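You operate a simulated robot arm through the tools that you are given. There is no shell and no other tool. Be economical: measure what you need, move in short steps, check, and stop when the job is done.

Carry out the task below with a simulated robot arm. There is one attempt and no reset: what you move stays moved.

TASK
Clamp the white board in the board holder and solder its pad.
Fine: knob tight, feed once, heat till the joint shines, stand the iron, then station and fan off.
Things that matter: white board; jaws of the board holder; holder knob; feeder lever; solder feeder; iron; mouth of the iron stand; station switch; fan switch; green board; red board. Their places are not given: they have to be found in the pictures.

Only the result counts: the job must be done as asked and must still hold three seconds after the hand-in. Knocking over, shifting, dropping, spilling or breaking anything else fails it.

THE ROBOT
A 7-joint arm with a two-finger parallel gripper, fixed in place. Base frame: the origin is at the foot of the arm, x ahead of it, y to its left, z up; the work surface is at about z = 790. Lengths are in mm, angles in degrees, forces in N, time in s.
With the tool pointing down near the work surface it reaches from about 300 to 700 mm from the base axis. Its first joint turns from -66.0 to 66.0 degrees. Payload 1.57 kg.
The TCP is the grasp point between the finger pads, 30 mm short of the fingertips. In the tool frame z runs along the fingers and y along their closing line. The gripper opens to 110 mm. The fingers are 24 mm wide and 12 mm thick; the gripper's body (48 by 112 mm) begins 78 mm behind the TCP.
Orientation is told as [roll, pitch, yaw] about the base's x, y, z axes, in that order, counted from this pose: with the fingers straight down and closing along the base's y, the tool's x points along the base's -x, its y along +y and its z along -z.

THE INTERFACE
- The arm moves only by the tool servo_tool. Its argument "rows" is a list of rows, each a list of 7 numbers: the shift along the base's x, y, z in units of 30 mm (1.0 is 30 mm), then the turn, a rotation vector about the base's x, y, z in units of 8 degrees (1.0 is 8 degrees), then the opening, from 0 (shut) to 1 (fully open). In form: [[dx, dy, dz, wx, wy, wz, hand], ...]. A call has 1 to 10 rows; each row shifts and turns the commanded pose from where the row before left it. A call with a number of a shift or a turn outside -1 to 1 is refused whole. Each row takes 0.2 s and may step no farther than 50 mm and 8.6 degrees from the row before; otherwise, or with a gripper value out of range, the whole call is refused. Where a pose cannot be reached the arm comes as near as it can. A force on the tool above 40 N (or 10 N above the force at the start of the call, whichever is more), or a blocked arm, ends the call early, and 0.2 s more pass. The fingers move at their own pace (about 108 mm/s each) and stop on an object; they squeeze with about 41 N. The grip force told is the motor's: it shows also when the fingers shut on nothing. Time passes only in rows, and 0.2 s behind the last, so rows that do not move let the fingers close. It gives the time, the measured TCP pose, the force on the tool (base axes), the opening and the grip force at its end, in the units of the frame above (readings bear some noise).
- Cameras (640 x 400 px; columns grow to the right, rows downward): "scene" is fixed at [162.6, -388.2, 1402.5]; the picture's right is [0.81, -0.59, 0.00], its down [-0.33, -0.46, -0.82] and it looks along [0.49, 0.67, -0.57] (base axes); focal length 214 px, centre (320, 200). "wrist" rides on the gripper at [-36, 0, -80] in the tool frame; the picture's right is [0.00, -1.00, 0.00], its down [0.97, 0.00, -0.24] and it looks along [0.24, 0.00, 0.97] (tool axes); focal length 218 px, centre (320, 200).
- camera(camera): a new picture of that camera. It takes no simulated time.
- measure_at(camera, pixels): for up to 12 pixels [column, row] of the newest picture of that camera ("zoom" is the newest enlarged one), the place [x, y, z] in the base frame of the surface seen there, good to about 2 mm. It takes no simulated time.
- close_up(camera, box): a new picture of the part [left, top, right, bottom] of that camera's present view, enlarged. It takes no simulated time.
- close_job(): hands the job in; it is judged then, once.

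Work in short steps. Measure before you move; look again where a grasp or a placing could have gone wrong, and mend it. You have 80 turns and 46 pictures in all, those below and enlarged ones among them. Open the gripper and draw the arm clear of the work before you hand the job in, unless the task says otherwise; then end with one line.

The tools are called by a JSON object that holds its "name" and its "arguments". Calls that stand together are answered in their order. servo_tool: Moves the arm, as the interface text tells. Its arguments: {"type":"object","properties":{"rows":{"type":"array"}},"required":["rows"]} The other tools are called the same way: camera (camera) takes a picture; measure_at (camera, pixels) gives the place of the surface under pixels of a picture; close_up (camera, box) takes an enlarged picture of a part of a camera's view; close_job () hands the job in.

At the start:

```text
time: 0.0
tcp_pos: [342.4, -12.4, 1246.3]
tool_rot: [0.0, -0.1, 0.0]
wrist_force: [0.2, -0.3, 0.1]
gripper_width: 110.0
grip_force: 0.2
```

scene: 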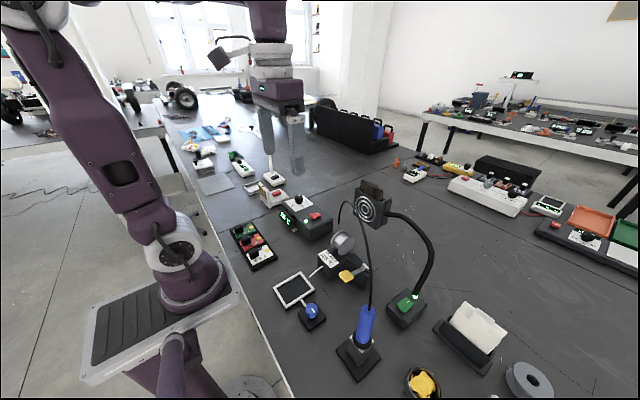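
wrist: 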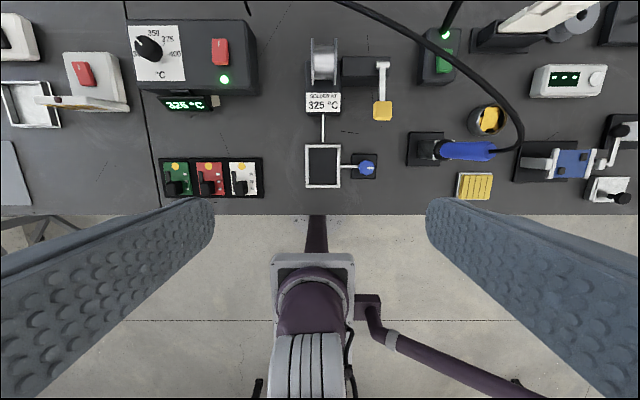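

The wrist view shows the rack of boards (about 210,178), the frame holder (323,166) with its blue knob (366,168), the feeder, the iron (465,150), the station and the fan. I'll enlarge these areas before measuring.

{"name": "close_up", "arguments": {"camera": "wrist", "box": [120, 10, 400, 210]}}

{"name": "close_up", "arguments": {"camera": "wrist", "box": [300, 10, 580, 210]}}

{"name": "close_up", "arguments": {"camera": "scene", "box": [220, 170, 460, 390]}}

```text
2.00 times, centred on (260, 110) of wrist
```

zoom: 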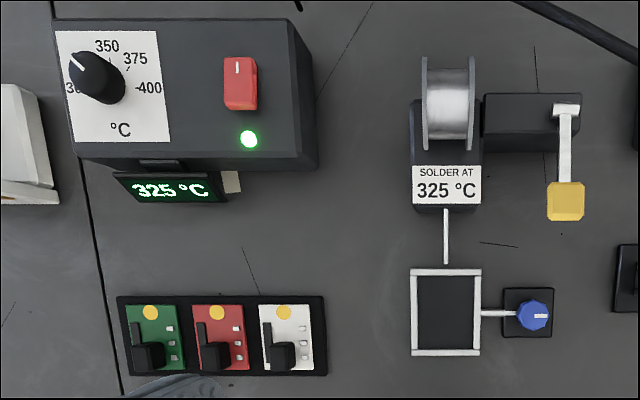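

```text
2.00 times, centred on (440, 110) of wrist
```

zoom: 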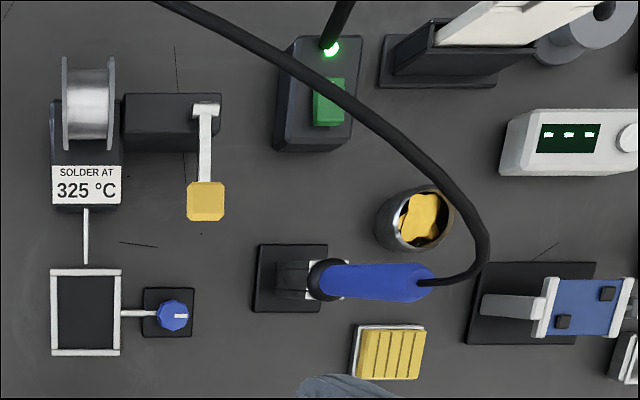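

```text
1.82 times, centred on (340, 280) of scene
```

zoom: 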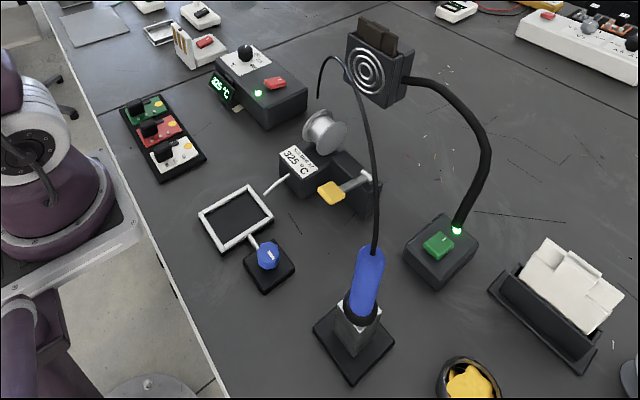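

Station reads 325 °C, which matches the label. I'll measure the key places in the wrist and scene views.

{"name": "measure_at", "arguments": {"camera": "wrist", "pixels": [[243, 190], [241, 176], [254, 168], [251, 166], [228, 178], [323, 166], [307, 165], [339, 165], [323, 146], [323, 187], [366, 168], [382, 111]]}}

{"name": "measure_at", "arguments": {"camera": "zoom", "pixels": [[268, 256], [331, 193], [366, 283], [358, 318], [438, 244], [275, 83], [163, 156], [156, 148], [188, 148], [236, 220], [365, 300], [352, 350]]}}

{"name": "measure_at", "arguments": {"camera": "wrist", "pixels": [[220, 47], [463, 59], [466, 150], [430, 150], [412, 150], [445, 162], [382, 70], [360, 168], [259, 194], [238, 165], [323, 130], [490, 150]]}}

```text
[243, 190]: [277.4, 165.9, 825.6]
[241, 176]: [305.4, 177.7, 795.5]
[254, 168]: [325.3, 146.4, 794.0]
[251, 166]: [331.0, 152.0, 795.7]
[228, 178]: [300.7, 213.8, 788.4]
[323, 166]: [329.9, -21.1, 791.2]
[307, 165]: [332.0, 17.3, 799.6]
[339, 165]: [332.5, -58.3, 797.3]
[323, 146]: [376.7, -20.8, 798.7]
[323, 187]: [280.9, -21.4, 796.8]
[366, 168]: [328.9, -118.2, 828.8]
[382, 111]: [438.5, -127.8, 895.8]
```

```text
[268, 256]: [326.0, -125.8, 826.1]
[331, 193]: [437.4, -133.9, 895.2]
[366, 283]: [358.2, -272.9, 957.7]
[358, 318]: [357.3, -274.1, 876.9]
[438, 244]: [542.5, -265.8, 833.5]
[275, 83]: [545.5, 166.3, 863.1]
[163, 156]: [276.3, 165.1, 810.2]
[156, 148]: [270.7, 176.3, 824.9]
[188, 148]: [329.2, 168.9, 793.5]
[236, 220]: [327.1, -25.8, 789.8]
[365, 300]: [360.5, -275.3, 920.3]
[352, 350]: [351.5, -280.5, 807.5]
```

```text
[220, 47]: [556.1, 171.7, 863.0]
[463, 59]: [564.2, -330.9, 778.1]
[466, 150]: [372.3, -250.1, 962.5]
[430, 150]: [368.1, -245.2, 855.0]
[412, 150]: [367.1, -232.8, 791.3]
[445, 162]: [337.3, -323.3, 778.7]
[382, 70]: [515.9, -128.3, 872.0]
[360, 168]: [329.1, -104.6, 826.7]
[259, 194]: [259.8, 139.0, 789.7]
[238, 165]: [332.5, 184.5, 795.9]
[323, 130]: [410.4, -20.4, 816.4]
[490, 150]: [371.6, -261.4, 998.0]
```

I'll move above the boards for a closer look.

{"name": "servo_tool", "arguments": {"rows": [[0, 0.667, -0.9, 0, 0, 0, 1], [0, 0.667, -0.9, 0, 0, 0, 1], [0, 0.667, -0.9, 0, 0, 0, 1], [0, 0.667, -0.9, 0, 0, 0, 1], [0, 0.667, -0.9, 0, 0, 0, 1], [0, 0.667, -0.9, 0, 0, 0, 1], [0, 0.667, -0.9, 0, 0, 0, 1], [0, 0.667, -0.9, 0, 0, 0, 1], [0, 0.667, -0.9, 0, 0, 0, 1], [0, 0, 0, 0, 0, 0, 1]]}}

{"name": "camera", "arguments": {"camera": "wrist"}}

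```text
time: 2.2
tcp_pos: [342.9, 168.7, 1003.0]
tool_rot: [0.0, 0.0, -0.1]
wrist_force: [0.8, -0.3, -0.3]
gripper_width: 110.0
grip_force: 0.0
```

```text
40 pictures are left
```

wrist: 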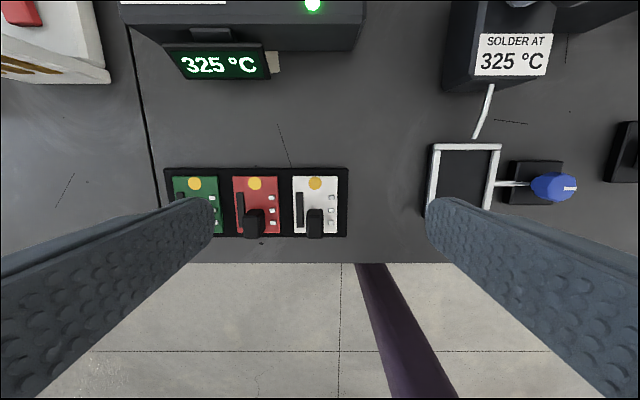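

The white board spans about (293–339, 176–234), with a black block at (316,222). I'll measure its corners, handle, and tray.

{"name": "close_up", "arguments": {"camera": "wrist", "box": [270, 150, 366, 250]}}

{"name": "measure_at", "arguments": {"camera": "wrist", "pixels": [[294, 178], [337, 178], [337, 231], [295, 231], [316, 214], [309, 214], [322, 214], [316, 226], [316, 184], [300, 210], [343, 210], [316, 172]]}}

```text
4.00 times, centred on (318, 200) of wrist
```

zoom: 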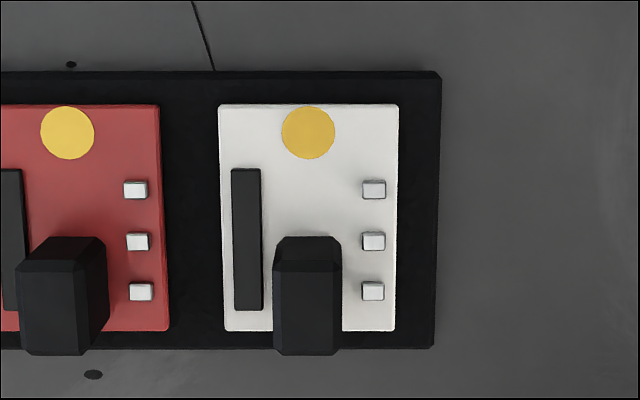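

```text
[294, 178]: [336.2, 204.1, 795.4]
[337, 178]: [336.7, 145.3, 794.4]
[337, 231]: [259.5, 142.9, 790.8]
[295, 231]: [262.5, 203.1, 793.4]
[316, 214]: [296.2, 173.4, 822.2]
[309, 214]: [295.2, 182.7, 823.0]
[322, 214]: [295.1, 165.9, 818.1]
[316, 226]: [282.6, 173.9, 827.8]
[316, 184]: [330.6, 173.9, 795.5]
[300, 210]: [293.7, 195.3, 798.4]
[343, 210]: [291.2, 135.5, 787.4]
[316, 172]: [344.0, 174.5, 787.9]
```

Board lies 262–337 in x and 144–205 in y, with a handle at roughly (286,174), 20 wide, top at 828. Before grasping, I'll look at the holder from above.

{"name": "servo_tool", "arguments": {"rows": [[0, -1, 0, 0, 0, 0, 1], [0, -1, 0, 0, 0, 0, 1], [0, -1, 0, 0, 0, 0, 1], [0, -1, 0, 0, 0, 0, 1], [0, -1, 0, 0, 0, 0, 1], [0, -1, 0, 0, 0, 0, 1], [0, -1, 0, 0, 0, 0, 1], [0, -0.5, 0, 0, 0, 0, 1], [0, 0, 0, 0, 0, 0, 1]]}}

{"name": "close_up", "arguments": {"camera": "wrist", "box": [220, 0, 540, 250]}}

```text
time: 4.2
tcp_pos: [342.5, -56.8, 1003.4]
tool_rot: [0.0, 0.1, 0.0]
wrist_force: [0.0, -0.7, 0.5]
gripper_width: 109.9
grip_force: 0.1
```

```text
1.60 times, centred on (380, 125) of wrist
```

zoom: 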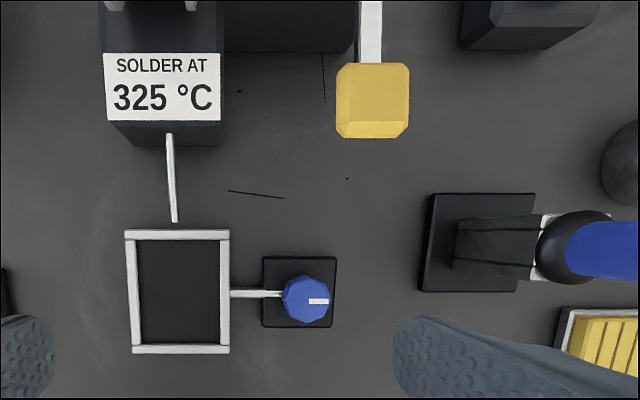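

Measuring the frame bars inner/outer, feeder tube tip, knob and lever pad.

{"name": "measure_at", "arguments": {"camera": "zoom", "pixels": [[131, 290], [224, 290], [178, 235], [180, 349], [127, 290], [141, 290], [217, 290], [180, 290], [174, 217], [171, 137], [250, 294], [275, 320]]}}

{"name": "measure_at", "arguments": {"camera": "zoom", "pixels": [[284, 300], [329, 300], [306, 278], [306, 320], [306, 299], [322, 301], [372, 95], [340, 90], [405, 90], [372, 68], [372, 128], [370, 20]]}}

```text
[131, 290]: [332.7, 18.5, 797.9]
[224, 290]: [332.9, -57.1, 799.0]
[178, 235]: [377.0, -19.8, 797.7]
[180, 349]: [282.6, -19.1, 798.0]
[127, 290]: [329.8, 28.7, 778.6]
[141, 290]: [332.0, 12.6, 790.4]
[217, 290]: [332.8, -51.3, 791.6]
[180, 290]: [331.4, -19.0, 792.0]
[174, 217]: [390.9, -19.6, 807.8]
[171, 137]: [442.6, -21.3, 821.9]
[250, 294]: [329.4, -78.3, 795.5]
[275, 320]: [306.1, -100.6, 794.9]
```

```text
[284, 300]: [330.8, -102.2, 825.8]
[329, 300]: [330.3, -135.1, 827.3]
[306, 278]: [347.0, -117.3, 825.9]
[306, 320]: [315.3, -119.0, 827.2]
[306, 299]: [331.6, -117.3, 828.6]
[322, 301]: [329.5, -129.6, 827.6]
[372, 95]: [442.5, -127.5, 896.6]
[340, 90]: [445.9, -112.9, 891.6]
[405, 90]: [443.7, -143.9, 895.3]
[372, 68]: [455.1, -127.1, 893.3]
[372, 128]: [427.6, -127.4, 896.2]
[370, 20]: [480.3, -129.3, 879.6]
```

Holder centre is about (330,-19), and the inner opening is about 67×85. The board's centre is (299.5,174.8), so it goes in by translation alone. I'll move back over the handle with the gripper half open.

{"name": "servo_tool", "arguments": {"rows": [[-0.2, 0.965, 0, 0, 0, 0, 0.45], [-0.2, 0.965, 0, 0, 0, 0, 0.45], [-0.2, 0.965, 0, 0, 0, 0, 0.45], [-0.2, 0.965, 0, 0, 0, 0, 0.45], [-0.2, 0.965, 0, 0, 0, 0, 0.45], [-0.2, 0.965, -0.9, 0, 0, 0, 0.45], [-0.2, 0.965, -0.9, 0, 0, 0, 0.45], [-0.48, 0.965, -0.9, 0, 0, 0, 0.45], [0, 0, -0.9, 0, 0, 0, 0.45], [0, 0, 0, 0, 0, 0, 0.45]]}}

{"name": "camera", "arguments": {"camera": "wrist"}}

```text
time: 6.4
tcp_pos: [286.8, 171.3, 893.5]
tool_rot: [0.0, -0.1, 0.0]
wrist_force: [0.8, 0.3, 0.1]
gripper_width: 49.2
grip_force: 0.0
```

```text
37 pictures are left
```

wrist: 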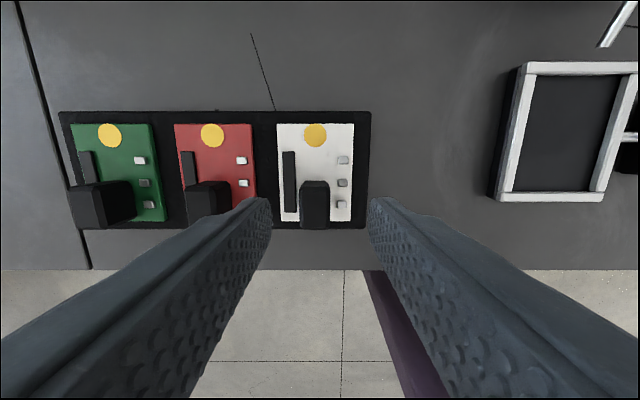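

Measuring board edges and handle from nearer up, to fix the grasp offset.

{"name": "measure_at", "arguments": {"camera": "wrist", "pixels": [[279, 140], [352, 140], [349, 218], [315, 126], [284, 219], [315, 185], [303, 185], [326, 185], [315, 205], [305, 205], [325, 205], [315, 135]]}}

{"name": "servo_tool", "arguments": {"rows": [[0, 0, 0, 0, 0, 0, 0.45]]}}

```text
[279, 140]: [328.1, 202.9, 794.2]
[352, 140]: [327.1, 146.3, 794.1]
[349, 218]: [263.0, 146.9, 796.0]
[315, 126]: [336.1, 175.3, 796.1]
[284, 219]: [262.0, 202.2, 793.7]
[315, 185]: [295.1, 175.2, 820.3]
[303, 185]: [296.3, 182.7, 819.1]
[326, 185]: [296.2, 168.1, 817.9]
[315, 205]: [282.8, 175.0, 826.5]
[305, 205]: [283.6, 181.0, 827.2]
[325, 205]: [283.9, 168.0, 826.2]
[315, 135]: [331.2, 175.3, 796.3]
```

```text
time: 6.8
tcp_pos: [287.9, 171.8, 893.3]
tool_rot: [-0.1, 0.0, -0.1]
wrist_force: [0.8, 0.2, 0.0]
gripper_width: 49.5
grip_force: 0.1
```

Handle centre is (285,174.8) and the TCP is at (287.5,171.5). I'll correct that, lower to z≈831 and grip.

{"name": "servo_tool", "arguments": {"rows": [[-0.07, 0.11, -0.5, 0, 0, 0, 0.45], [0, 0, -0.5, 0, 0, 0, 0.45], [0, 0, -0.5, 0, 0, 0, 0.45], [0, 0, -0.55, 0, 0, 0, 0.45], [0, 0, 0, 0, 0, 0, 0.45], [0, 0, 0, 0, 0, 0, 0], [0, 0, 0, 0, 0, 0, 0], [0, 0, 0, 0, 0, 0, 0]]}}

```text
time: 8.6
tcp_pos: [284.4, 173.8, 835.2]
tool_rot: [0.1, 0.0, 0.0]
wrist_force: [-0.5, -0.1, -0.3]
gripper_width: 20.9
grip_force: 34.1
```

Gripped (20.9 mm). I'll lift straight up and check.

{"name": "servo_tool", "arguments": {"rows": [[0, 0, 0.3, 0, 0, 0, 0], [0, 0, 0.5, 0, 0, 0, 0], [0, 0, 0.7, 0, 0, 0, 0], [0, 0, 0.5, 0, 0, 0, 0], [0, 0, 0, 0, 0, 0, 0]]}}

{"name": "camera", "arguments": {"camera": "wrist"}}

```text
time: 9.8
tcp_pos: [282.7, 174.6, 892.8]
tool_rot: [0.1, 0.0, 0.0]
wrist_force: [-1.0, 0.2, 0.1]
gripper_width: 20.8
grip_force: 34.5
```

```text
36 pictures are left
```

wrist: 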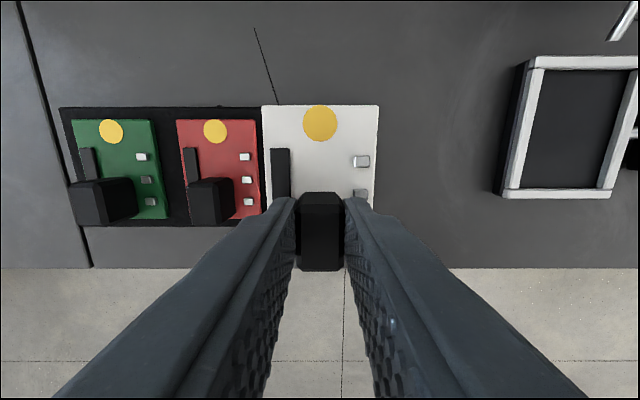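

Board is held level and centred (pad at 320,123). I'll carry it above the holder at this height.

{"name": "servo_tool", "arguments": {"rows": [[0.13, -0.8, 0, 0, 0, 0, 0], [0.13, -0.8, 0, 0, 0, 0, 0], [0.13, -0.8, 0, 0, 0, 0, 0], [0.13, -0.8, 0, 0, 0, 0, 0], [0.13, -0.8, 0, 0, 0, 0, 0], [0.13, -0.8, 0, 0, 0, 0, 0], [0.13, -0.8, 0, 0, 0, 0, 0], [0.13, -0.86, 0, 0, 0, 0, 0], [0, 0, 0, 0, 0, 0, 0], [0, 0, 0, 0, 0, 0, 0]]}}

{"name": "camera", "arguments": {"camera": "wrist"}}

```text
time: 12.0
tcp_pos: [315.5, -16.1, 892.7]
tool_rot: [0.0, -0.1, 0.0]
wrist_force: [0.5, -0.1, -0.7]
gripper_width: 20.9
grip_force: 34.3
```

```text
35 pictures are left
```

wrist: 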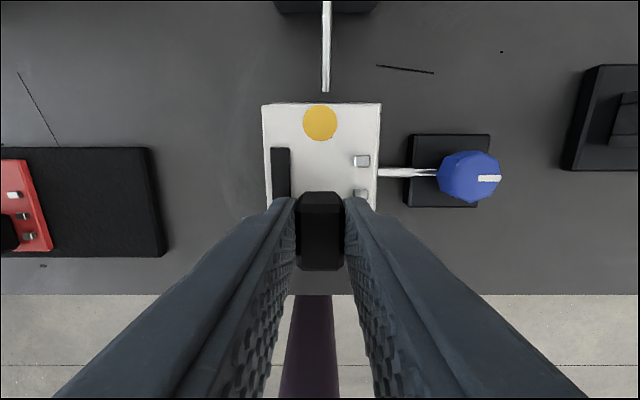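

Measuring the carried board's edges against the holder.

{"name": "measure_at", "arguments": {"camera": "wrist", "pixels": [[264, 115], [378, 115], [264, 140], [377, 140], [320, 106], [320, 122], [325, 88], [470, 175], [405, 172], [320, 210], [488, 140], [390, 172]]}}

{"name": "close_up", "arguments": {"camera": "scene", "box": [250, 240, 370, 340]}}

```text
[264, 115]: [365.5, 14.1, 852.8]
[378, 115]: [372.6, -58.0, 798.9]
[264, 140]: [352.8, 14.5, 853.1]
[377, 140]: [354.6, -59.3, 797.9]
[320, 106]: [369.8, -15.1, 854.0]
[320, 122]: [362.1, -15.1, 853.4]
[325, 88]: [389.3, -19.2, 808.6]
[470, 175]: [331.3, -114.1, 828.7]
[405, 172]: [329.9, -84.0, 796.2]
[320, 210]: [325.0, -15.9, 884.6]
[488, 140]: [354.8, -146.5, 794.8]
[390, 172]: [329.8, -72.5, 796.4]
```

```text
4.00 times, centred on (310, 290) of scene
```

zoom: 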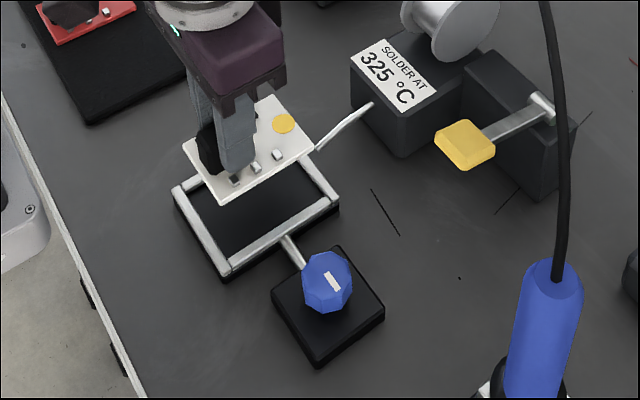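

The board needs -4 mm in y and -2 mm in x. I'll correct that, lower to just above the frame, and check.

{"name": "servo_tool", "arguments": {"rows": [[-0.07, -0.13, -0.4, 0, 0, 0, 0], [0, 0, -0.4, 0, 0, 0, 0], [0, 0, -0.4, 0, 0, 0, 0], [0, 0, -0.2, 0, 0, 0, 0], [0, 0, 0, 0, 0, 0, 0], [0, 0, 0, 0, 0, 0, 0]]}}

{"name": "close_up", "arguments": {"camera": "wrist", "box": [220, 60, 420, 220]}}

```text
time: 13.4
tcp_pos: [312.4, -21.7, 850.0]
tool_rot: [-0.1, 0.0, 0.1]
wrist_force: [0.3, -0.4, -0.3]
gripper_width: 20.9
grip_force: 33.9
```

```text
2.50 times, centred on (320, 140) of wrist
```

zoom: 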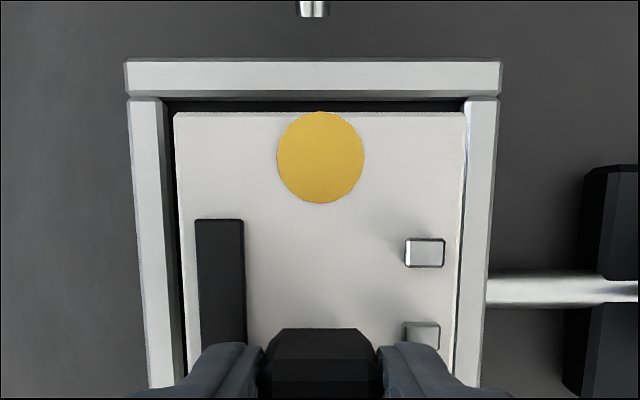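

Left gap is wider than the right gap, so I'll measure both.

{"name": "measure_at", "arguments": {"camera": "zoom", "pixels": [[177, 170], [461, 170], [151, 170], [482, 170], [320, 113], [320, 76], [320, 155], [314, 90], [163, 170], [469, 170]]}}

```text
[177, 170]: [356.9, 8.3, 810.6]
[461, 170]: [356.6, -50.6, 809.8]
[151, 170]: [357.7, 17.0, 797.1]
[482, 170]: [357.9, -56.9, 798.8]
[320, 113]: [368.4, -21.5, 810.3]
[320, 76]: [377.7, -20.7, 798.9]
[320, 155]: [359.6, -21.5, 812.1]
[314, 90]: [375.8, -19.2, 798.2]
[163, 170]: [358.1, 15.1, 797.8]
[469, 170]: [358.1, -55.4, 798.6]
```

Shift +1.5 mm in y, then lower about 15 mm.

{"name": "servo_tool", "arguments": {"rows": [[0, 0.05, 0, 0, 0, 0, 0], [0, 0, -0.15, 0, 0, 0, 0], [0, 0, -0.15, 0, 0, 0, 0], [0, 0, -0.1, 0, 0, 0, 0], [0, 0, -0.07, 0, 0, 0, 0], [0, 0, 0, 0, 0, 0, 0]]}}

{"name": "close_up", "arguments": {"camera": "wrist", "box": [220, 60, 420, 220]}}

{"name": "measure_at", "arguments": {"camera": "zoom", "pixels": [[240, 200], [400, 170], [190, 170], [450, 170], [320, 155], [320, 76], [151, 170], [482, 170], [320, 120]]}}

```text
time: 14.8
tcp_pos: [311.2, -20.1, 836.9]
tool_rot: [0.1, 0.0, 0.1]
wrist_force: [-0.2, 0.5, -0.5]
gripper_width: 21.2
grip_force: 34.2
```

```text
2.50 times, centred on (320, 140) of wrist
```

zoom: 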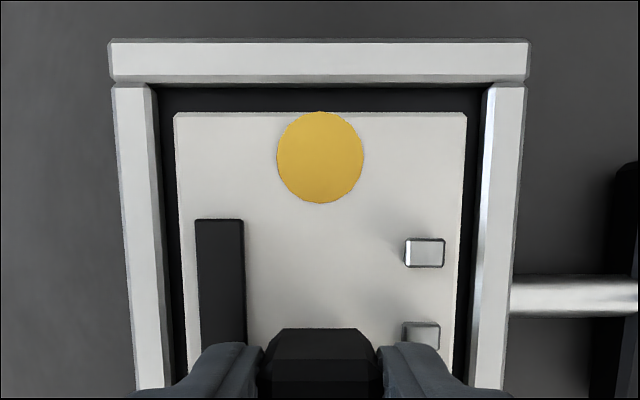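

```text
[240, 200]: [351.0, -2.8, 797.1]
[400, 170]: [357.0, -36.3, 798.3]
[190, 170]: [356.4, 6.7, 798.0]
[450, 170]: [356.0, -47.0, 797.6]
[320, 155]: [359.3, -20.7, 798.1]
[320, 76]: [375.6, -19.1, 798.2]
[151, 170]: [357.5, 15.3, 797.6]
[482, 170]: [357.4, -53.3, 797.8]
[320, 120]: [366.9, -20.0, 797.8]
```

Centred inside the frame, top at 798. I'll lower in 1.5 mm steps until contact.

{"name": "servo_tool", "arguments": {"rows": [[0, 0, -0.05, 0, 0, 0, 0], [0, 0, 0, 0, 0, 0, 0], [0, 0, -0.04, 0, 0, 0, 0], [0, 0, 0, 0, 0, 0, 0]]}}

{"name": "measure_at", "arguments": {"camera": "wrist", "pixels": [[320, 120], [348, 110], [300, 120], [280, 110]]}}

```text
time: 15.3
tcp_pos: [312.3, -19.1, 837.4]
tool_rot: [-0.1, -0.1, 0.1]
wrist_force: [-0.7, 0.0, 16.6]
gripper_width: 20.9
grip_force: 34.0
stopped in row 2: the force on the tool passed its limit (the readings are from after the stop); the commanded pose is now the measured one
```

```text
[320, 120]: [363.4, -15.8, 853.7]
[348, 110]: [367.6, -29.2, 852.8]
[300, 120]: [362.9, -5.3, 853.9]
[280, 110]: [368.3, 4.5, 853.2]
```

Contact felt, so the board is seated. I'll release gently and rise.

{"name": "servo_tool", "arguments": {"rows": [[0, 0, 0, 0, 0, 0, 0.3], [0, 0, 0, 0, 0, 0, 0.35], [0, 0, 0, 0, 0, 0, 0.35], [0, 0, 0.5, 0, 0, 0, 0.35], [0, 0, 0.8, 0, 0, 0, 0.35], [0, 0, 0.8, 0, 0, 0, 0.35], [0, 0, 0.8, 0, 0, 0, 0.35], [0, 0, 0, 0, 0, 0, 0.35]]}}

{"name": "camera", "arguments": {"camera": "wrist"}}

```text
time: 17.1
tcp_pos: [313.3, -18.4, 925.0]
tool_rot: [0.0, -0.1, 0.0]
wrist_force: [-0.5, -0.8, 0.0]
gripper_width: 38.7
grip_force: 0.1
```

```text
31 pictures are left
```

wrist: 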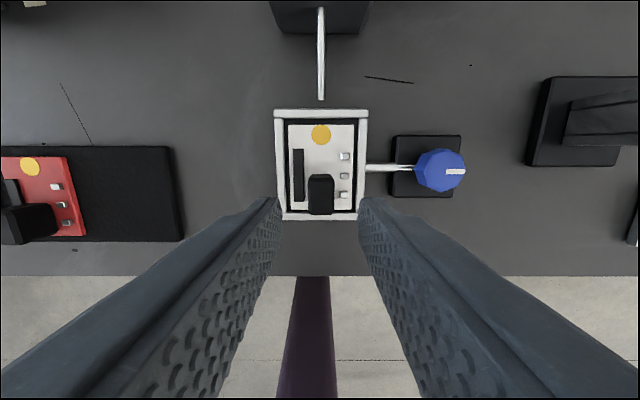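

Board lies flat in the frame. Next is the knob; I'll zoom in on it to see its shape and mark.

{"name": "close_up", "arguments": {"camera": "wrist", "box": [380, 120, 480, 210]}}

{"name": "close_up", "arguments": {"camera": "scene", "box": [270, 270, 350, 335]}}

```text
4.44 times, centred on (430, 165) of wrist
```

zoom: 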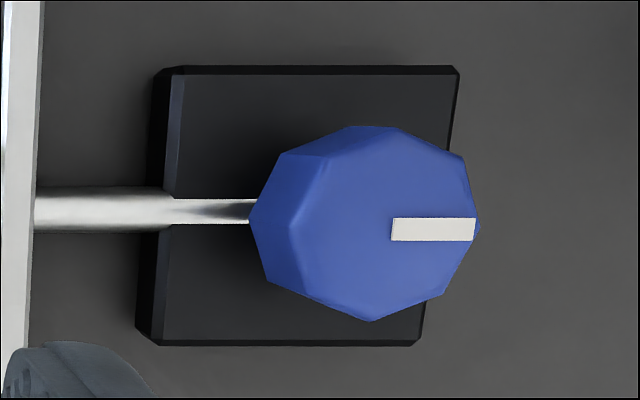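

```text
6.15 times, centred on (310, 302) of scene
```

zoom: 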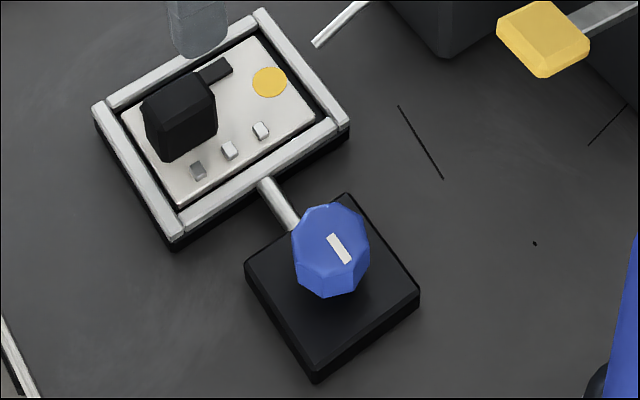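

The knob is octagonal with a corner at its mark (-y), so its flats are at 22.5° + 45k. I'll move over it and pre-turn the tool by +67.5° so I can turn clockwise (tightening).

{"name": "servo_tool", "arguments": {"rows": [[0.066, -0.37, 0, 0, 0, 0.9375, 0.55], [0.066, -0.37, 0, 0, 0, 0.9375, 0.55], [0.066, -0.37, 0, 0, 0, 0.9375, 0.55], [0.066, -0.37, 0, 0, 0, 0.9375, 0.55], [0.066, -0.37, 0, 0, 0, 0.9375, 0.55], [0.066, -0.37, 0, 0, 0, 0.9375, 0.55], [0.066, -0.37, 0, 0, 0, 0.9375, 0.55], [0.066, -0.37, 0, 0, 0, 0.9375, 0.55], [0.066, -0.37, 0, 0, 0, 0.9375, 0.55], [0, 0, 0, 0, 0, 0, 0.55]]}}

{"name": "camera", "arguments": {"camera": "wrist"}}

```text
time: 19.3
tcp_pos: [331.8, -119.4, 923.9]
tool_rot: [0.0, -0.1, 67.6]
wrist_force: [-0.2, -0.2, 0.1]
gripper_width: 60.2
grip_force: 0.0
```

```text
28 pictures are left
```

wrist: 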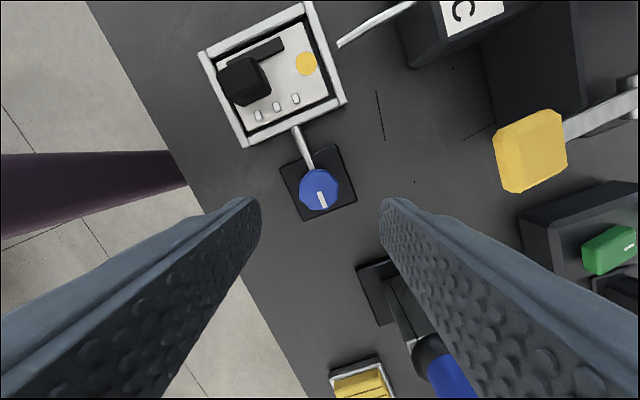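

The knob (319,188) is centred between the fingers. I'll descend to z≈832 and close.

{"name": "servo_tool", "arguments": {"rows": [[0, 0, -0.8, 0, 0, 0, 0.55], [0, 0, -0.8, 0, 0, 0, 0.55], [0, 0, -0.8, 0, 0, 0, 0.55], [0, 0, -0.63, 0, 0, 0, 0.55], [0, 0, 0, 0, 0, 0, 0.55], [0, 0, 0, 0, 0, 0, 0], [0, 0, 0, 0, 0, 0, 0], [0, 0, 0, 0, 0, 0, 0]]}}

```text
time: 21.1
tcp_pos: [330.5, -119.5, 831.5]
tool_rot: [0.2, 0.0, 67.4]
wrist_force: [-7.9, 3.6, -17.4]
gripper_width: 33.4
grip_force: 41.3
```

Gripped at 33.4 mm. I'll turn clockwise in steps and watch the readings.

{"name": "servo_tool", "arguments": {"rows": [[0, 0, 0, 0, 0, -0.9, 0], [0, 0, 0, 0, 0, -0.9, 0], [0, 0, 0, 0, 0, -0.9, 0], [0, 0, 0, 0, 0, -0.9, 0], [0, 0, 0, 0, 0, -0.9, 0], [0, 0, 0, 0, 0, -0.9, 0], [0, 0, 0, 0, 0, 0, 0]]}}

{"name": "close_up", "arguments": {"camera": "scene", "box": [250, 240, 370, 340]}}

```text
time: 22.1
tcp_pos: [331.6, -119.7, 833.0]
tool_rot: [0.0, -0.1, 38.8]
wrist_force: [-1.3, 3.9, 10.7]
gripper_width: 33.5
grip_force: 41.8
stopped in row 5: the force on the tool passed its limit (the readings are from after the stop); the commanded pose is now the measured one
```

```text
4.00 times, centred on (310, 290) of scene
```

zoom: 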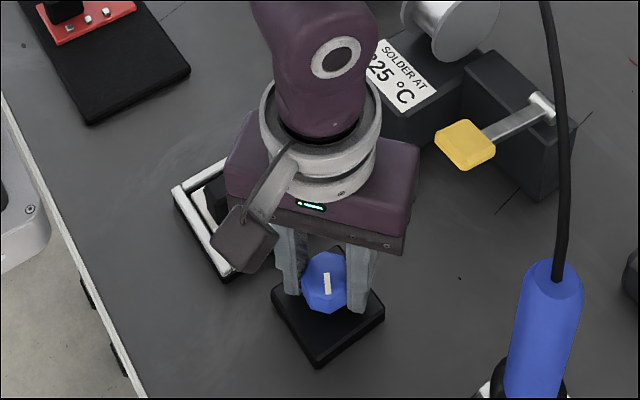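

The knob has turned about 29°. The stop came from a vertical force change, so it may not be the end stop. I'll continue.

{"name": "servo_tool", "arguments": {"rows": [[0, 0, 0, 0, 0, -0.7, 0], [0, 0, 0, 0, 0, -0.7, 0], [0, 0, 0, 0, 0, -0.7, 0], [0, 0, 0, 0, 0, -0.7, 0], [0, 0, 0, 0, 0, -0.7, 0], [0, 0, 0, 0, 0, -0.7, 0], [0, 0, 0, 0, 0, -0.7, 0], [0, 0, 0, 0, 0, 0, 0]]}}

```text
time: 22.6
tcp_pos: [331.2, -120.0, 831.5]
tool_rot: [-0.1, -0.2, 32.3]
wrist_force: [-1.9, 2.5, 7.8]
gripper_width: 33.3
grip_force: 41.2
stopped in row 2: the force on the tool passed its limit (the readings are from after the stop); the commanded pose is now the measured one
```

{"name": "servo_tool", "arguments": {"rows": [[0, 0, 0, 0, 0, 0, 0], [0, 0, 0, 0, 0, -0.4, 0], [0, 0, 0, 0, 0, -0.4, 0], [0, 0, 0, 0, 0, -0.4, 0], [0, 0, 0, 0, 0, -0.4, 0], [0, 0, 0, 0, 0, -0.4, 0], [0, 0, 0, 0, 0, -0.4, 0], [0, 0, 0, 0, 0, 0, 0]]}}

{"name": "close_up", "arguments": {"camera": "scene", "box": [260, 250, 360, 330]}}

```text
time: 24.1
tcp_pos: [330.8, -119.9, 832.7]
tool_rot: [-0.1, -0.3, 14.9]
wrist_force: [-1.4, 4.2, 7.8]
gripper_width: 33.4
grip_force: 40.8
stopped in row 7: the force on the tool passed its limit (the readings are from after the stop); the commanded pose is now the measured one
```

```text
5.00 times, centred on (310, 290) of scene
```

zoom: 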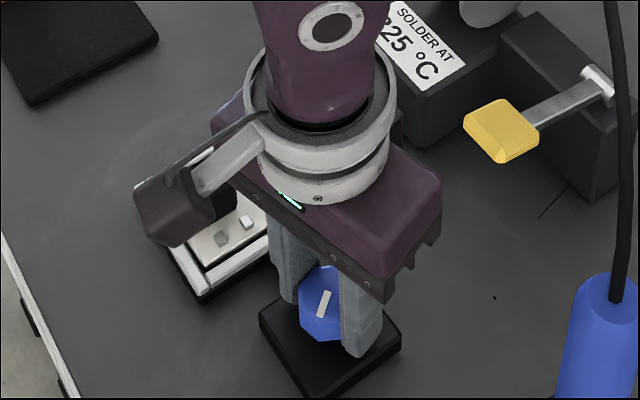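

The knob is turning with the hand, about 52° so far. I'll continue with slow steps.

{"name": "servo_tool", "arguments": {"rows": [[0, 0, 0, 0, 0, -0.4, 0], [0, 0, 0, 0, 0, -0.4, 0], [0, 0, 0, 0, 0, -0.4, 0], [0, 0, 0, 0, 0, -0.4, 0], [0, 0, 0, 0, 0, -0.4, 0], [0, 0, 0, 0, 0, -0.4, 0], [0, 0, 0, 0, 0, -0.4, 0], [0, 0, 0, 0, 0, -0.4, 0], [0, 0, 0, 0, 0, -0.4, 0], [0, 0, 0, 0, 0, 0, 0]]}}

```text
time: 26.3
tcp_pos: [331.5, -120.1, 833.0]
tool_rot: [-0.2, -0.4, -13.8]
wrist_force: [0.5, -6.1, 9.4]
gripper_width: 33.3
grip_force: 41.4
```

{"name": "servo_tool", "arguments": {"rows": [[0, 0, 0, 0, 0, -0.4, 0], [0, 0, 0, 0, 0, -0.4, 0], [0, 0, 0, 0, 0, -0.4, 0], [0, 0, 0, 0, 0, -0.4, 0], [0, 0, 0, 0, 0, -0.4, 0], [0, 0, 0, 0, 0, -0.4, 0], [0, 0, 0, 0, 0, -0.4, 0], [0, 0, 0, 0, 0, -0.4, 0], [0, 0, 0, 0, 0, -0.4, 0], [0, 0, 0, 0, 0, 0, 0]]}}

{"name": "close_up", "arguments": {"camera": "scene", "box": [260, 250, 360, 330]}}

```text
time: 28.5
tcp_pos: [330.5, -121.6, 833.0]
tool_rot: [-0.2, -0.3, -42.7]
wrist_force: [-12.7, -28.5, -9.7]
gripper_width: 32.8
grip_force: 41.5
```

```text
5.00 times, centred on (310, 290) of scene
```

zoom: 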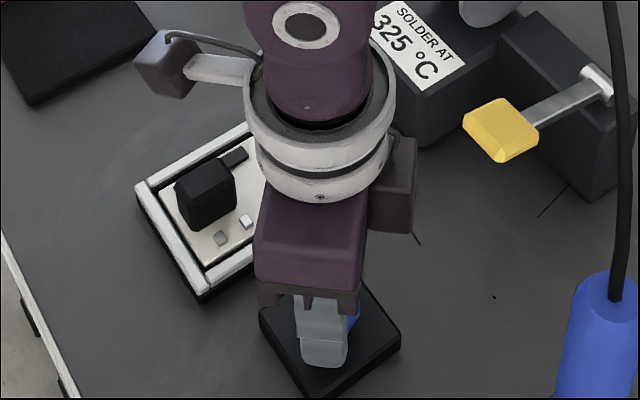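

Side forces have risen and the width has changed, so the knob may be at its stop and slipping. I'll release, rise and look.

{"name": "servo_tool", "arguments": {"rows": [[0, 0, 0, 0, 0, 0, 0.5], [0, 0, 0, 0, 0, 0, 0.55], [0, 0, 0.8, 0, 0, 0, 0.55], [0, 0, 0.9, 0, 0, 0, 0.55], [0, 0, 0.9, 0, 0, 0, 0.55], [0, 0, 0.6, 0, 0, 0, 0.55], [0, 0, 0, 0, 0, 0, 0.55]]}}

{"name": "camera", "arguments": {"camera": "wrist"}}

```text
time: 30.1
tcp_pos: [331.5, -120.5, 927.1]
tool_rot: [-0.1, -0.3, -42.6]
wrist_force: [0.5, -0.4, 0.8]
gripper_width: 60.7
grip_force: 0.1
```

```text
24 pictures are left
```

wrist: 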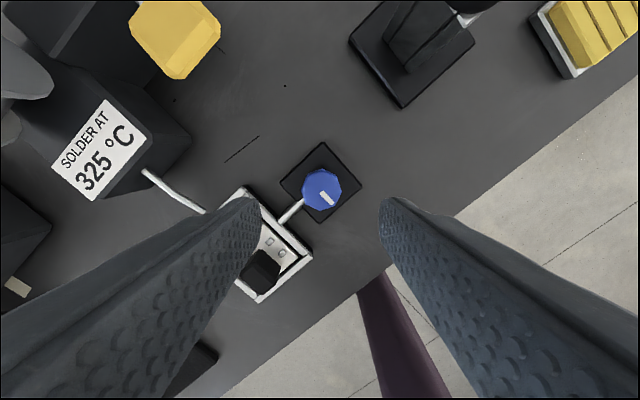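

{"name": "close_up", "arguments": {"camera": "wrist", "box": [230, 130, 390, 230]}}

```text
4.00 times, centred on (310, 180) of wrist
```

zoom: 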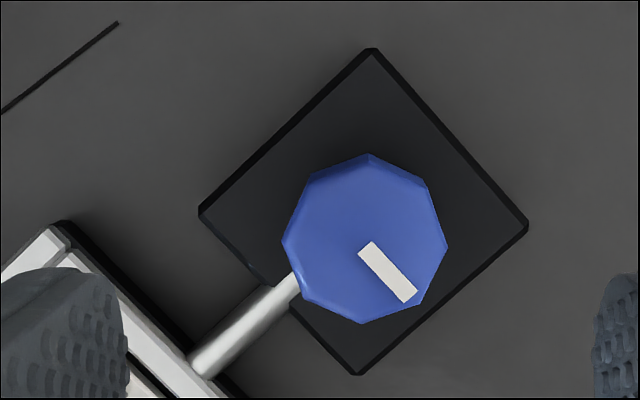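

The mark has turned 90° (from -y to -x) while the hand turned 110°, so the knob reached its stop: tight. I'll take a scene picture now to locate the fan head, the cable and the lever, and to check the board.

{"name": "camera", "arguments": {"camera": "scene"}}

{"name": "measure_at", "arguments": {"camera": "scene", "pixels": [[368, 208], [385, 205], [372, 290], [372, 270], [368, 245], [352, 205], [341, 208], [340, 222], [433, 250], [350, 276], [363, 268], [345, 245]]}}

```text
22 pictures are left
```

scene: 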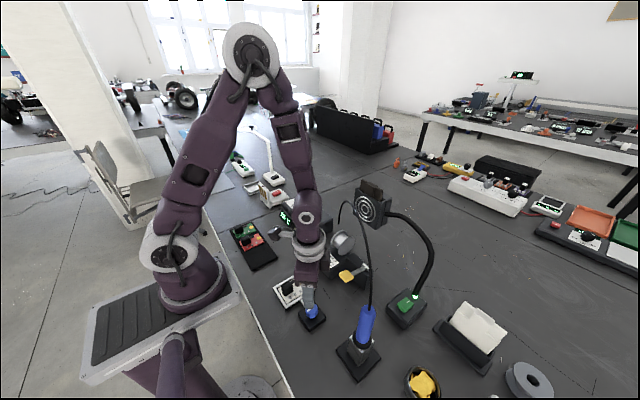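

```text
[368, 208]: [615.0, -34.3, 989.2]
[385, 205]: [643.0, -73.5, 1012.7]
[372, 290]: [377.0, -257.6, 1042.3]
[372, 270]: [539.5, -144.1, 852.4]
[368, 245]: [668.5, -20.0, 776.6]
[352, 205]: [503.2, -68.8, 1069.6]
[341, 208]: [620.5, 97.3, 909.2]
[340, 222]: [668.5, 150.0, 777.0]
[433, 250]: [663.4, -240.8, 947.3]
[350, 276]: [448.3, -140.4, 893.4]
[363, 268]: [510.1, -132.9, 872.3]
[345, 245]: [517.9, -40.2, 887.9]
```

{"name": "close_up", "arguments": {"camera": "scene", "box": [320, 190, 400, 320]}}

```text
3.08 times, centred on (360, 255) of scene
```

zoom: 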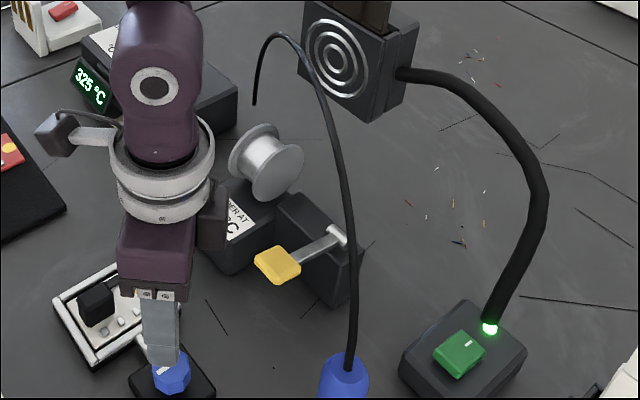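

{"name": "measure_at", "arguments": {"camera": "zoom", "pixels": [[352, 300], [352, 250], [348, 200], [336, 140], [320, 90], [300, 52], [280, 38], [262, 58], [255, 95], [280, 262], [345, 365], [345, 390]]}}

```text
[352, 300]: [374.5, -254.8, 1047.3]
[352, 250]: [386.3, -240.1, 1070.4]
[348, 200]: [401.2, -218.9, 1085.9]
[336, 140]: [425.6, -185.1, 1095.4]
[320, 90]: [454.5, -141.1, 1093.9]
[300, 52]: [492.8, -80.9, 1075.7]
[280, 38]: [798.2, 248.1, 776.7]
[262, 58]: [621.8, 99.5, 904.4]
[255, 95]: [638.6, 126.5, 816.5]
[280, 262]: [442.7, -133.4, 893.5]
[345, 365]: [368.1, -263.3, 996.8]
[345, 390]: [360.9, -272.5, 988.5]
```

The cable arcs over the lever (z≈1095), so I'll press the lever with the tool tilted back toward the base. First I'll straighten the yaw and rise, then tilt.

{"name": "servo_tool", "arguments": {"rows": [[0, 0, 0.5, 0, 0, 0.9, 0], [0, 0, 0.5, 0, 0, 0.9, 0], [0.2, -0.1, 0.2, 0, 0, 0.9, 0], [0.2, -0.1, 0, 0, 0, 0.9, 0], [0.2, 0, 0, 0, 0, 0.9, 0], [0.2, 0, 0, 0, 0, 0.82, 0], [0.2, 0, 0, 0, -1, 0, 0], [0.2, 0, 0, 0, -1, 0, 0], [0.2, 0, 0, 0, -1, 0, 0], [0, 0, 0, 0, 0, 0, 0]]}}

{"name": "servo_tool", "arguments": {"rows": [[0.3, 0, 0, 0, -1, 0, 0], [0.3, 0, 0, 0, -1, 0, 0], [0, 0, 0, 0, 0, 0, 0]]}}

{"name": "close_up", "arguments": {"camera": "scene", "box": [260, 180, 400, 320]}}

```text
time: 32.3
tcp_pos: [373.8, -126.7, 964.4]
tool_rot: [-0.2, -24.5, 0.0]
wrist_force: [0.6, -0.2, -0.3]
gripper_width: 0.0
grip_force: 21.5
```

```text
time: 33.1
tcp_pos: [444.3, -132.3, 967.7]
tool_rot: [-0.1, -40.2, 0.0]
wrist_force: [0.9, -1.0, -0.2]
gripper_width: 0.1
grip_force: 20.6
out of reach, approached as far as the arm can: row 1, 2
```

```text
2.86 times, centred on (330, 250) of scene
```

zoom: 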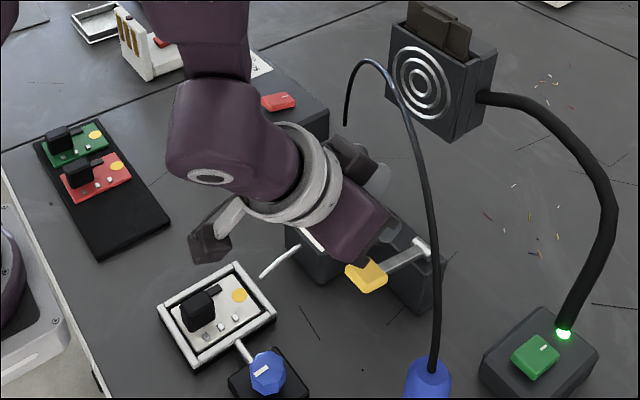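

Tilted tool sits at (444,-132,968), with the cable well clear. I'll reduce the tilt to ~30° for reach and align over the lever pad (442,-128).

{"name": "servo_tool", "arguments": {"rows": [[-0.1, 0.13, 0, 0, 0.65, 0, 0], [0, 0, 0, 0, 0.6, 0, 0], [0, 0, 0, 0, 0, 0, 0]]}}

{"name": "close_up", "arguments": {"camera": "wrist", "box": [160, 0, 480, 250]}}

```text
time: 33.9
tcp_pos: [440.9, -129.0, 968.3]
tool_rot: [-0.1, -30.2, 0.0]
wrist_force: [0.2, 0.4, 0.7]
gripper_width: 0.0
grip_force: 21.4
```

```text
1.60 times, centred on (320, 125) of wrist
```

zoom: 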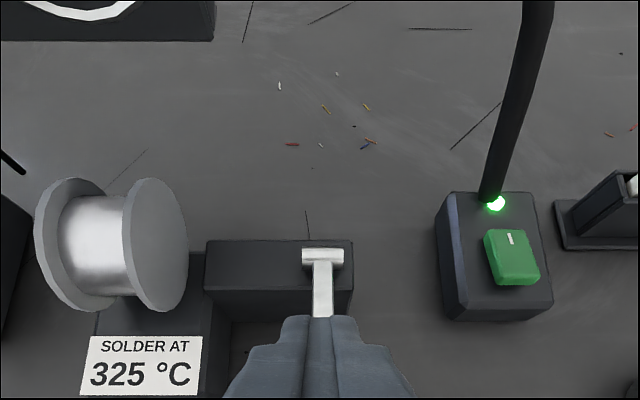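

Aligned with the lever arm. I'll press down slowly in one stroke, watching the force.

{"name": "servo_tool", "arguments": {"rows": [[0, 0, -0.6, 0, 0, 0, 0], [0, 0, -0.5, 0, 0, 0, 0], [0, 0, -0.2, 0, 0, 0, 0], [0, 0, -0.2, 0, 0, 0, 0], [0, 0, -0.2, 0, 0, 0, 0], [0, 0, -0.2, 0, 0, 0, 0], [0, 0, 0, 0, 0, 0, 0]]}}

{"name": "close_up", "arguments": {"camera": "scene", "box": [260, 200, 400, 320]}}

```text
time: 35.5
tcp_pos: [439.2, -130.2, 911.5]
tool_rot: [-0.1, -30.3, 0.1]
wrist_force: [-1.1, 1.1, 0.7]
gripper_width: 0.0
grip_force: 21.4
```

```text
3.33 times, centred on (330, 260) of scene
```

zoom: 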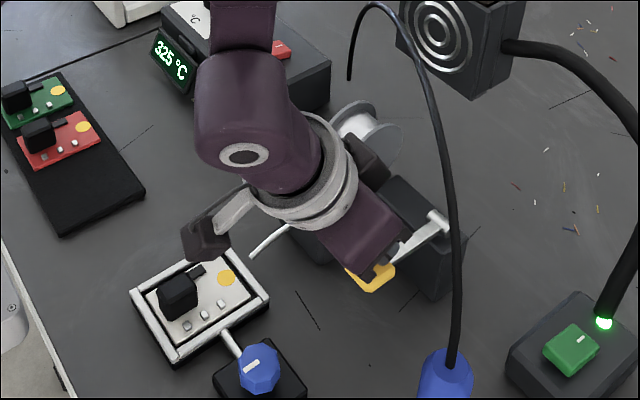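

The lever yields easily and is about 16 mm down. I'll continue the same stroke to its stop.

{"name": "servo_tool", "arguments": {"rows": [[0, 0, -0.2, 0, 0, 0, 0], [0, 0, -0.2, 0, 0, 0, 0], [0, 0, -0.2, 0, 0, 0, 0], [0, 0, 0, 0, 0, 0, 0]]}}

{"name": "close_up", "arguments": {"camera": "scene", "box": [260, 200, 400, 320]}}

```text
time: 36.5
tcp_pos: [440.1, -130.0, 892.7]
tool_rot: [-0.2, -30.4, 0.1]
wrist_force: [-7.0, -1.2, 22.4]
gripper_width: 0.0
grip_force: 21.1
```

```text
3.33 times, centred on (330, 260) of scene
```

zoom: 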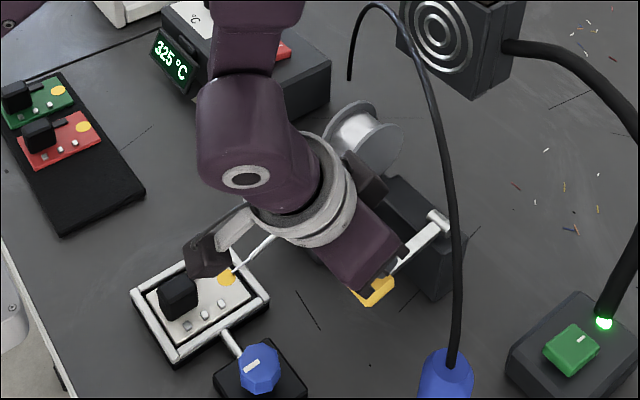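

The force reads 22 N at the stop and solder wire now reaches the pad. I'll release upward once and retreat.

{"name": "servo_tool", "arguments": {"rows": [[0, 0, 0.5, 0, 0, 0, 0], [0, 0, 0.7, 0, 0, 0, 0], [0, 0, 0.8, 0, 0, 0, 0], [0, 0, 0.6, 0, 0, 0, 0], [0, 0, 0, 0, 0, 0, 0]]}}

{"name": "close_up", "arguments": {"camera": "scene", "box": [260, 200, 400, 320]}}

```text
time: 37.7
tcp_pos: [438.3, -129.8, 970.8]
tool_rot: [-0.2, -30.4, 0.0]
wrist_force: [0.2, 0.4, -0.1]
gripper_width: 0.1
grip_force: 21.2
```

```text
3.33 times, centred on (330, 260) of scene
```

zoom: 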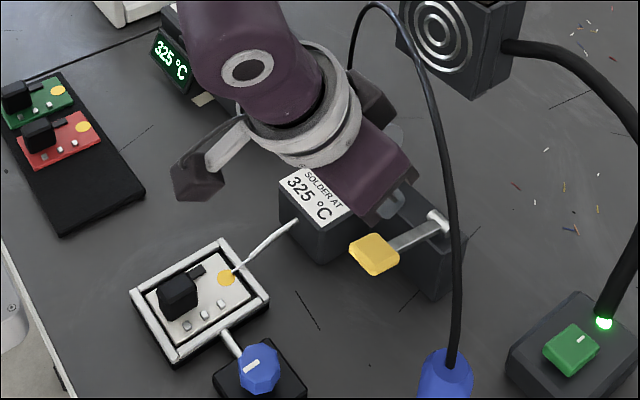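

The wire now reaches the pad and the lever is back up: one feed done. Next is the iron. I'll retreat toward the base, then swing round to face the iron radially with the tool tilted about 25°, staying clear of the cable.

{"name": "servo_tool", "arguments": {"rows": [[-0.6, 0.18, 0.2, 0, 0.2, 0, 0], [-0.6, 0.18, 0.2, 0, 0.25, 0, 0], [-0.6, 0.18, 0.2, 0, 0.2, 0, 0], [-0.2, -0.67, 0.1, 0, 0, -0.75, 0], [-0.25, -0.67, 0.1, 0, 0, -0.75, 0], [-0.3, -0.67, 0.1, 0, 0, -0.75, 0], [-0.35, -0.67, 0.1, 0, 0, -0.75, 0], [-0.42, -0.67, 0, 0, 0, -0.75, 0], [-0.48, -0.67, 0, 0, 0, -0.75, 0], [0, 0, 0, 0, 0, 0, 0.5]]}}

{"name": "camera", "arguments": {"camera": "wrist"}}

```text
time: 39.9
tcp_pos: [327.7, -234.5, 1001.0]
tool_rot: [-0.2, -25.1, -36.1]
wrist_force: [0.9, -0.6, 0.2]
gripper_width: 54.9
grip_force: 0.0
```

```text
15 pictures are left
```

wrist: 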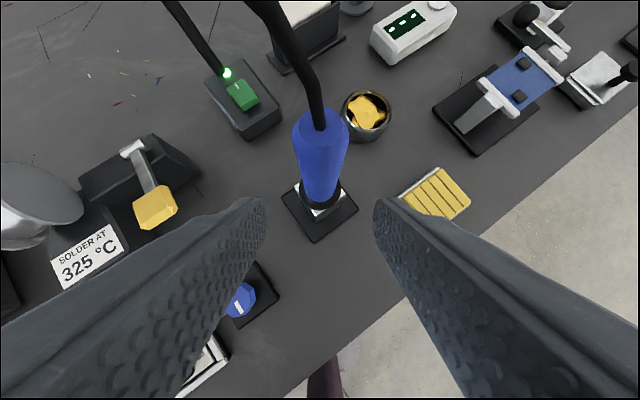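

Iron handle at (320,150), collar at (320,197), stand block below. Measuring its edges.

{"name": "measure_at", "arguments": {"camera": "wrist", "pixels": [[319, 145], [302, 160], [336, 160], [319, 160], [319, 185], [320, 200], [320, 212], [310, 213], [298, 135], [343, 135], [319, 118], [320, 230]]}}

```text
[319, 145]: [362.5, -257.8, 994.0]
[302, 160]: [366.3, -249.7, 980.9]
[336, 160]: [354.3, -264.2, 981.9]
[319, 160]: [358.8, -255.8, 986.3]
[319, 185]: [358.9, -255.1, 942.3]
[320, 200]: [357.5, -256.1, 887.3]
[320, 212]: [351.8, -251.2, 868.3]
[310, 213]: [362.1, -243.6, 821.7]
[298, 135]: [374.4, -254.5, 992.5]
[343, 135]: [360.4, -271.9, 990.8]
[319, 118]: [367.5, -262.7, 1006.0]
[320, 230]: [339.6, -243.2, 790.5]
```

Iron axis at (367.4,-263.2), handle z 890–1003, radius ~12. I'll go upright again, rise above it and centre over the handle.

{"name": "servo_tool", "arguments": {"rows": [[0, 0, 0.5, 0.459, 0.631, 0, 0.5], [0, 0, 0.5, 0.459, 0.631, 0, 0.5], [0, 0, 0.5, 0.459, 0.631, 0, 0.5], [0, 0, 0.5, 0.459, 0.631, 0, 0.5], [0, 0, 0, 0, 0, 0, 0.5], [0.6, -0.4, 0, 0, 0, 0, 0.5], [0.7, -0.5, 0, 0, 0, 0, 0.5], [0, 0, 0, 0, 0, 0, 0.5], [0, 0, 0, 0, 0, 0, 0.5]]}}

```text
time: 41.9
tcp_pos: [362.1, -260.6, 1061.3]
tool_rot: [-0.1, -0.2, -36.0]
wrist_force: [0.7, -0.8, 0.0]
gripper_width: 55.0
grip_force: 0.0
```

No contact so far. I'll descend around the handle to z≈962 and watch forces.

{"name": "servo_tool", "arguments": {"rows": [[0.12, -0.08, -0.5, 0, 0, 0, 0.5], [0, 0, -0.6, 0, 0, 0, 0.5], [0, 0, -0.6, 0, 0, 0, 0.5], [0, 0, -0.6, 0, 0, 0, 0.5], [0, 0, -0.6, 0, 0, 0, 0.5], [0, 0, -0.4, 0, 0, 0, 0.5], [0, 0, 0, 0, 0, 0, 0.5], [0, 0, 0, 0, 0, 0, 0.5]]}}

{"name": "camera", "arguments": {"camera": "wrist"}}

```text
time: 43.7
tcp_pos: [364.7, -262.9, 962.4]
tool_rot: [-0.1, 0.0, -36.0]
wrist_force: [-0.1, -0.6, 0.1]
gripper_width: 55.0
grip_force: 0.1
```

```text
14 pictures are left
```

wrist: 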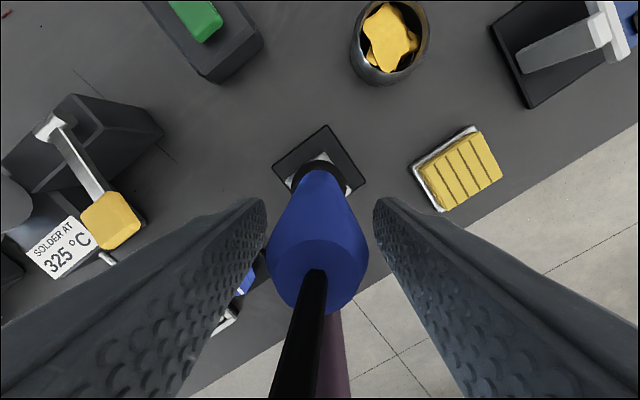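

Handle (317,240) is centred between the fingers and there's no force. I'll grip it, then lift gently.

{"name": "servo_tool", "arguments": {"rows": [[0, 0, 0, 0, 0, 0, 0], [0, 0, 0, 0, 0, 0, 0], [0, 0, 0, 0, 0, 0, 0], [0, 0, 0.2, 0, 0, 0, 0], [0, 0, 0.4, 0, 0, 0, 0], [0, 0, 0.4, 0, 0, 0, 0], [0, 0, 0, 0, 0, 0, 0]]}}

```text
time: 45.3
tcp_pos: [366.9, -263.6, 990.1]
tool_rot: [-0.1, -0.2, -35.9]
wrist_force: [-0.5, -0.7, -2.7]
gripper_width: 29.0
grip_force: 39.2
```

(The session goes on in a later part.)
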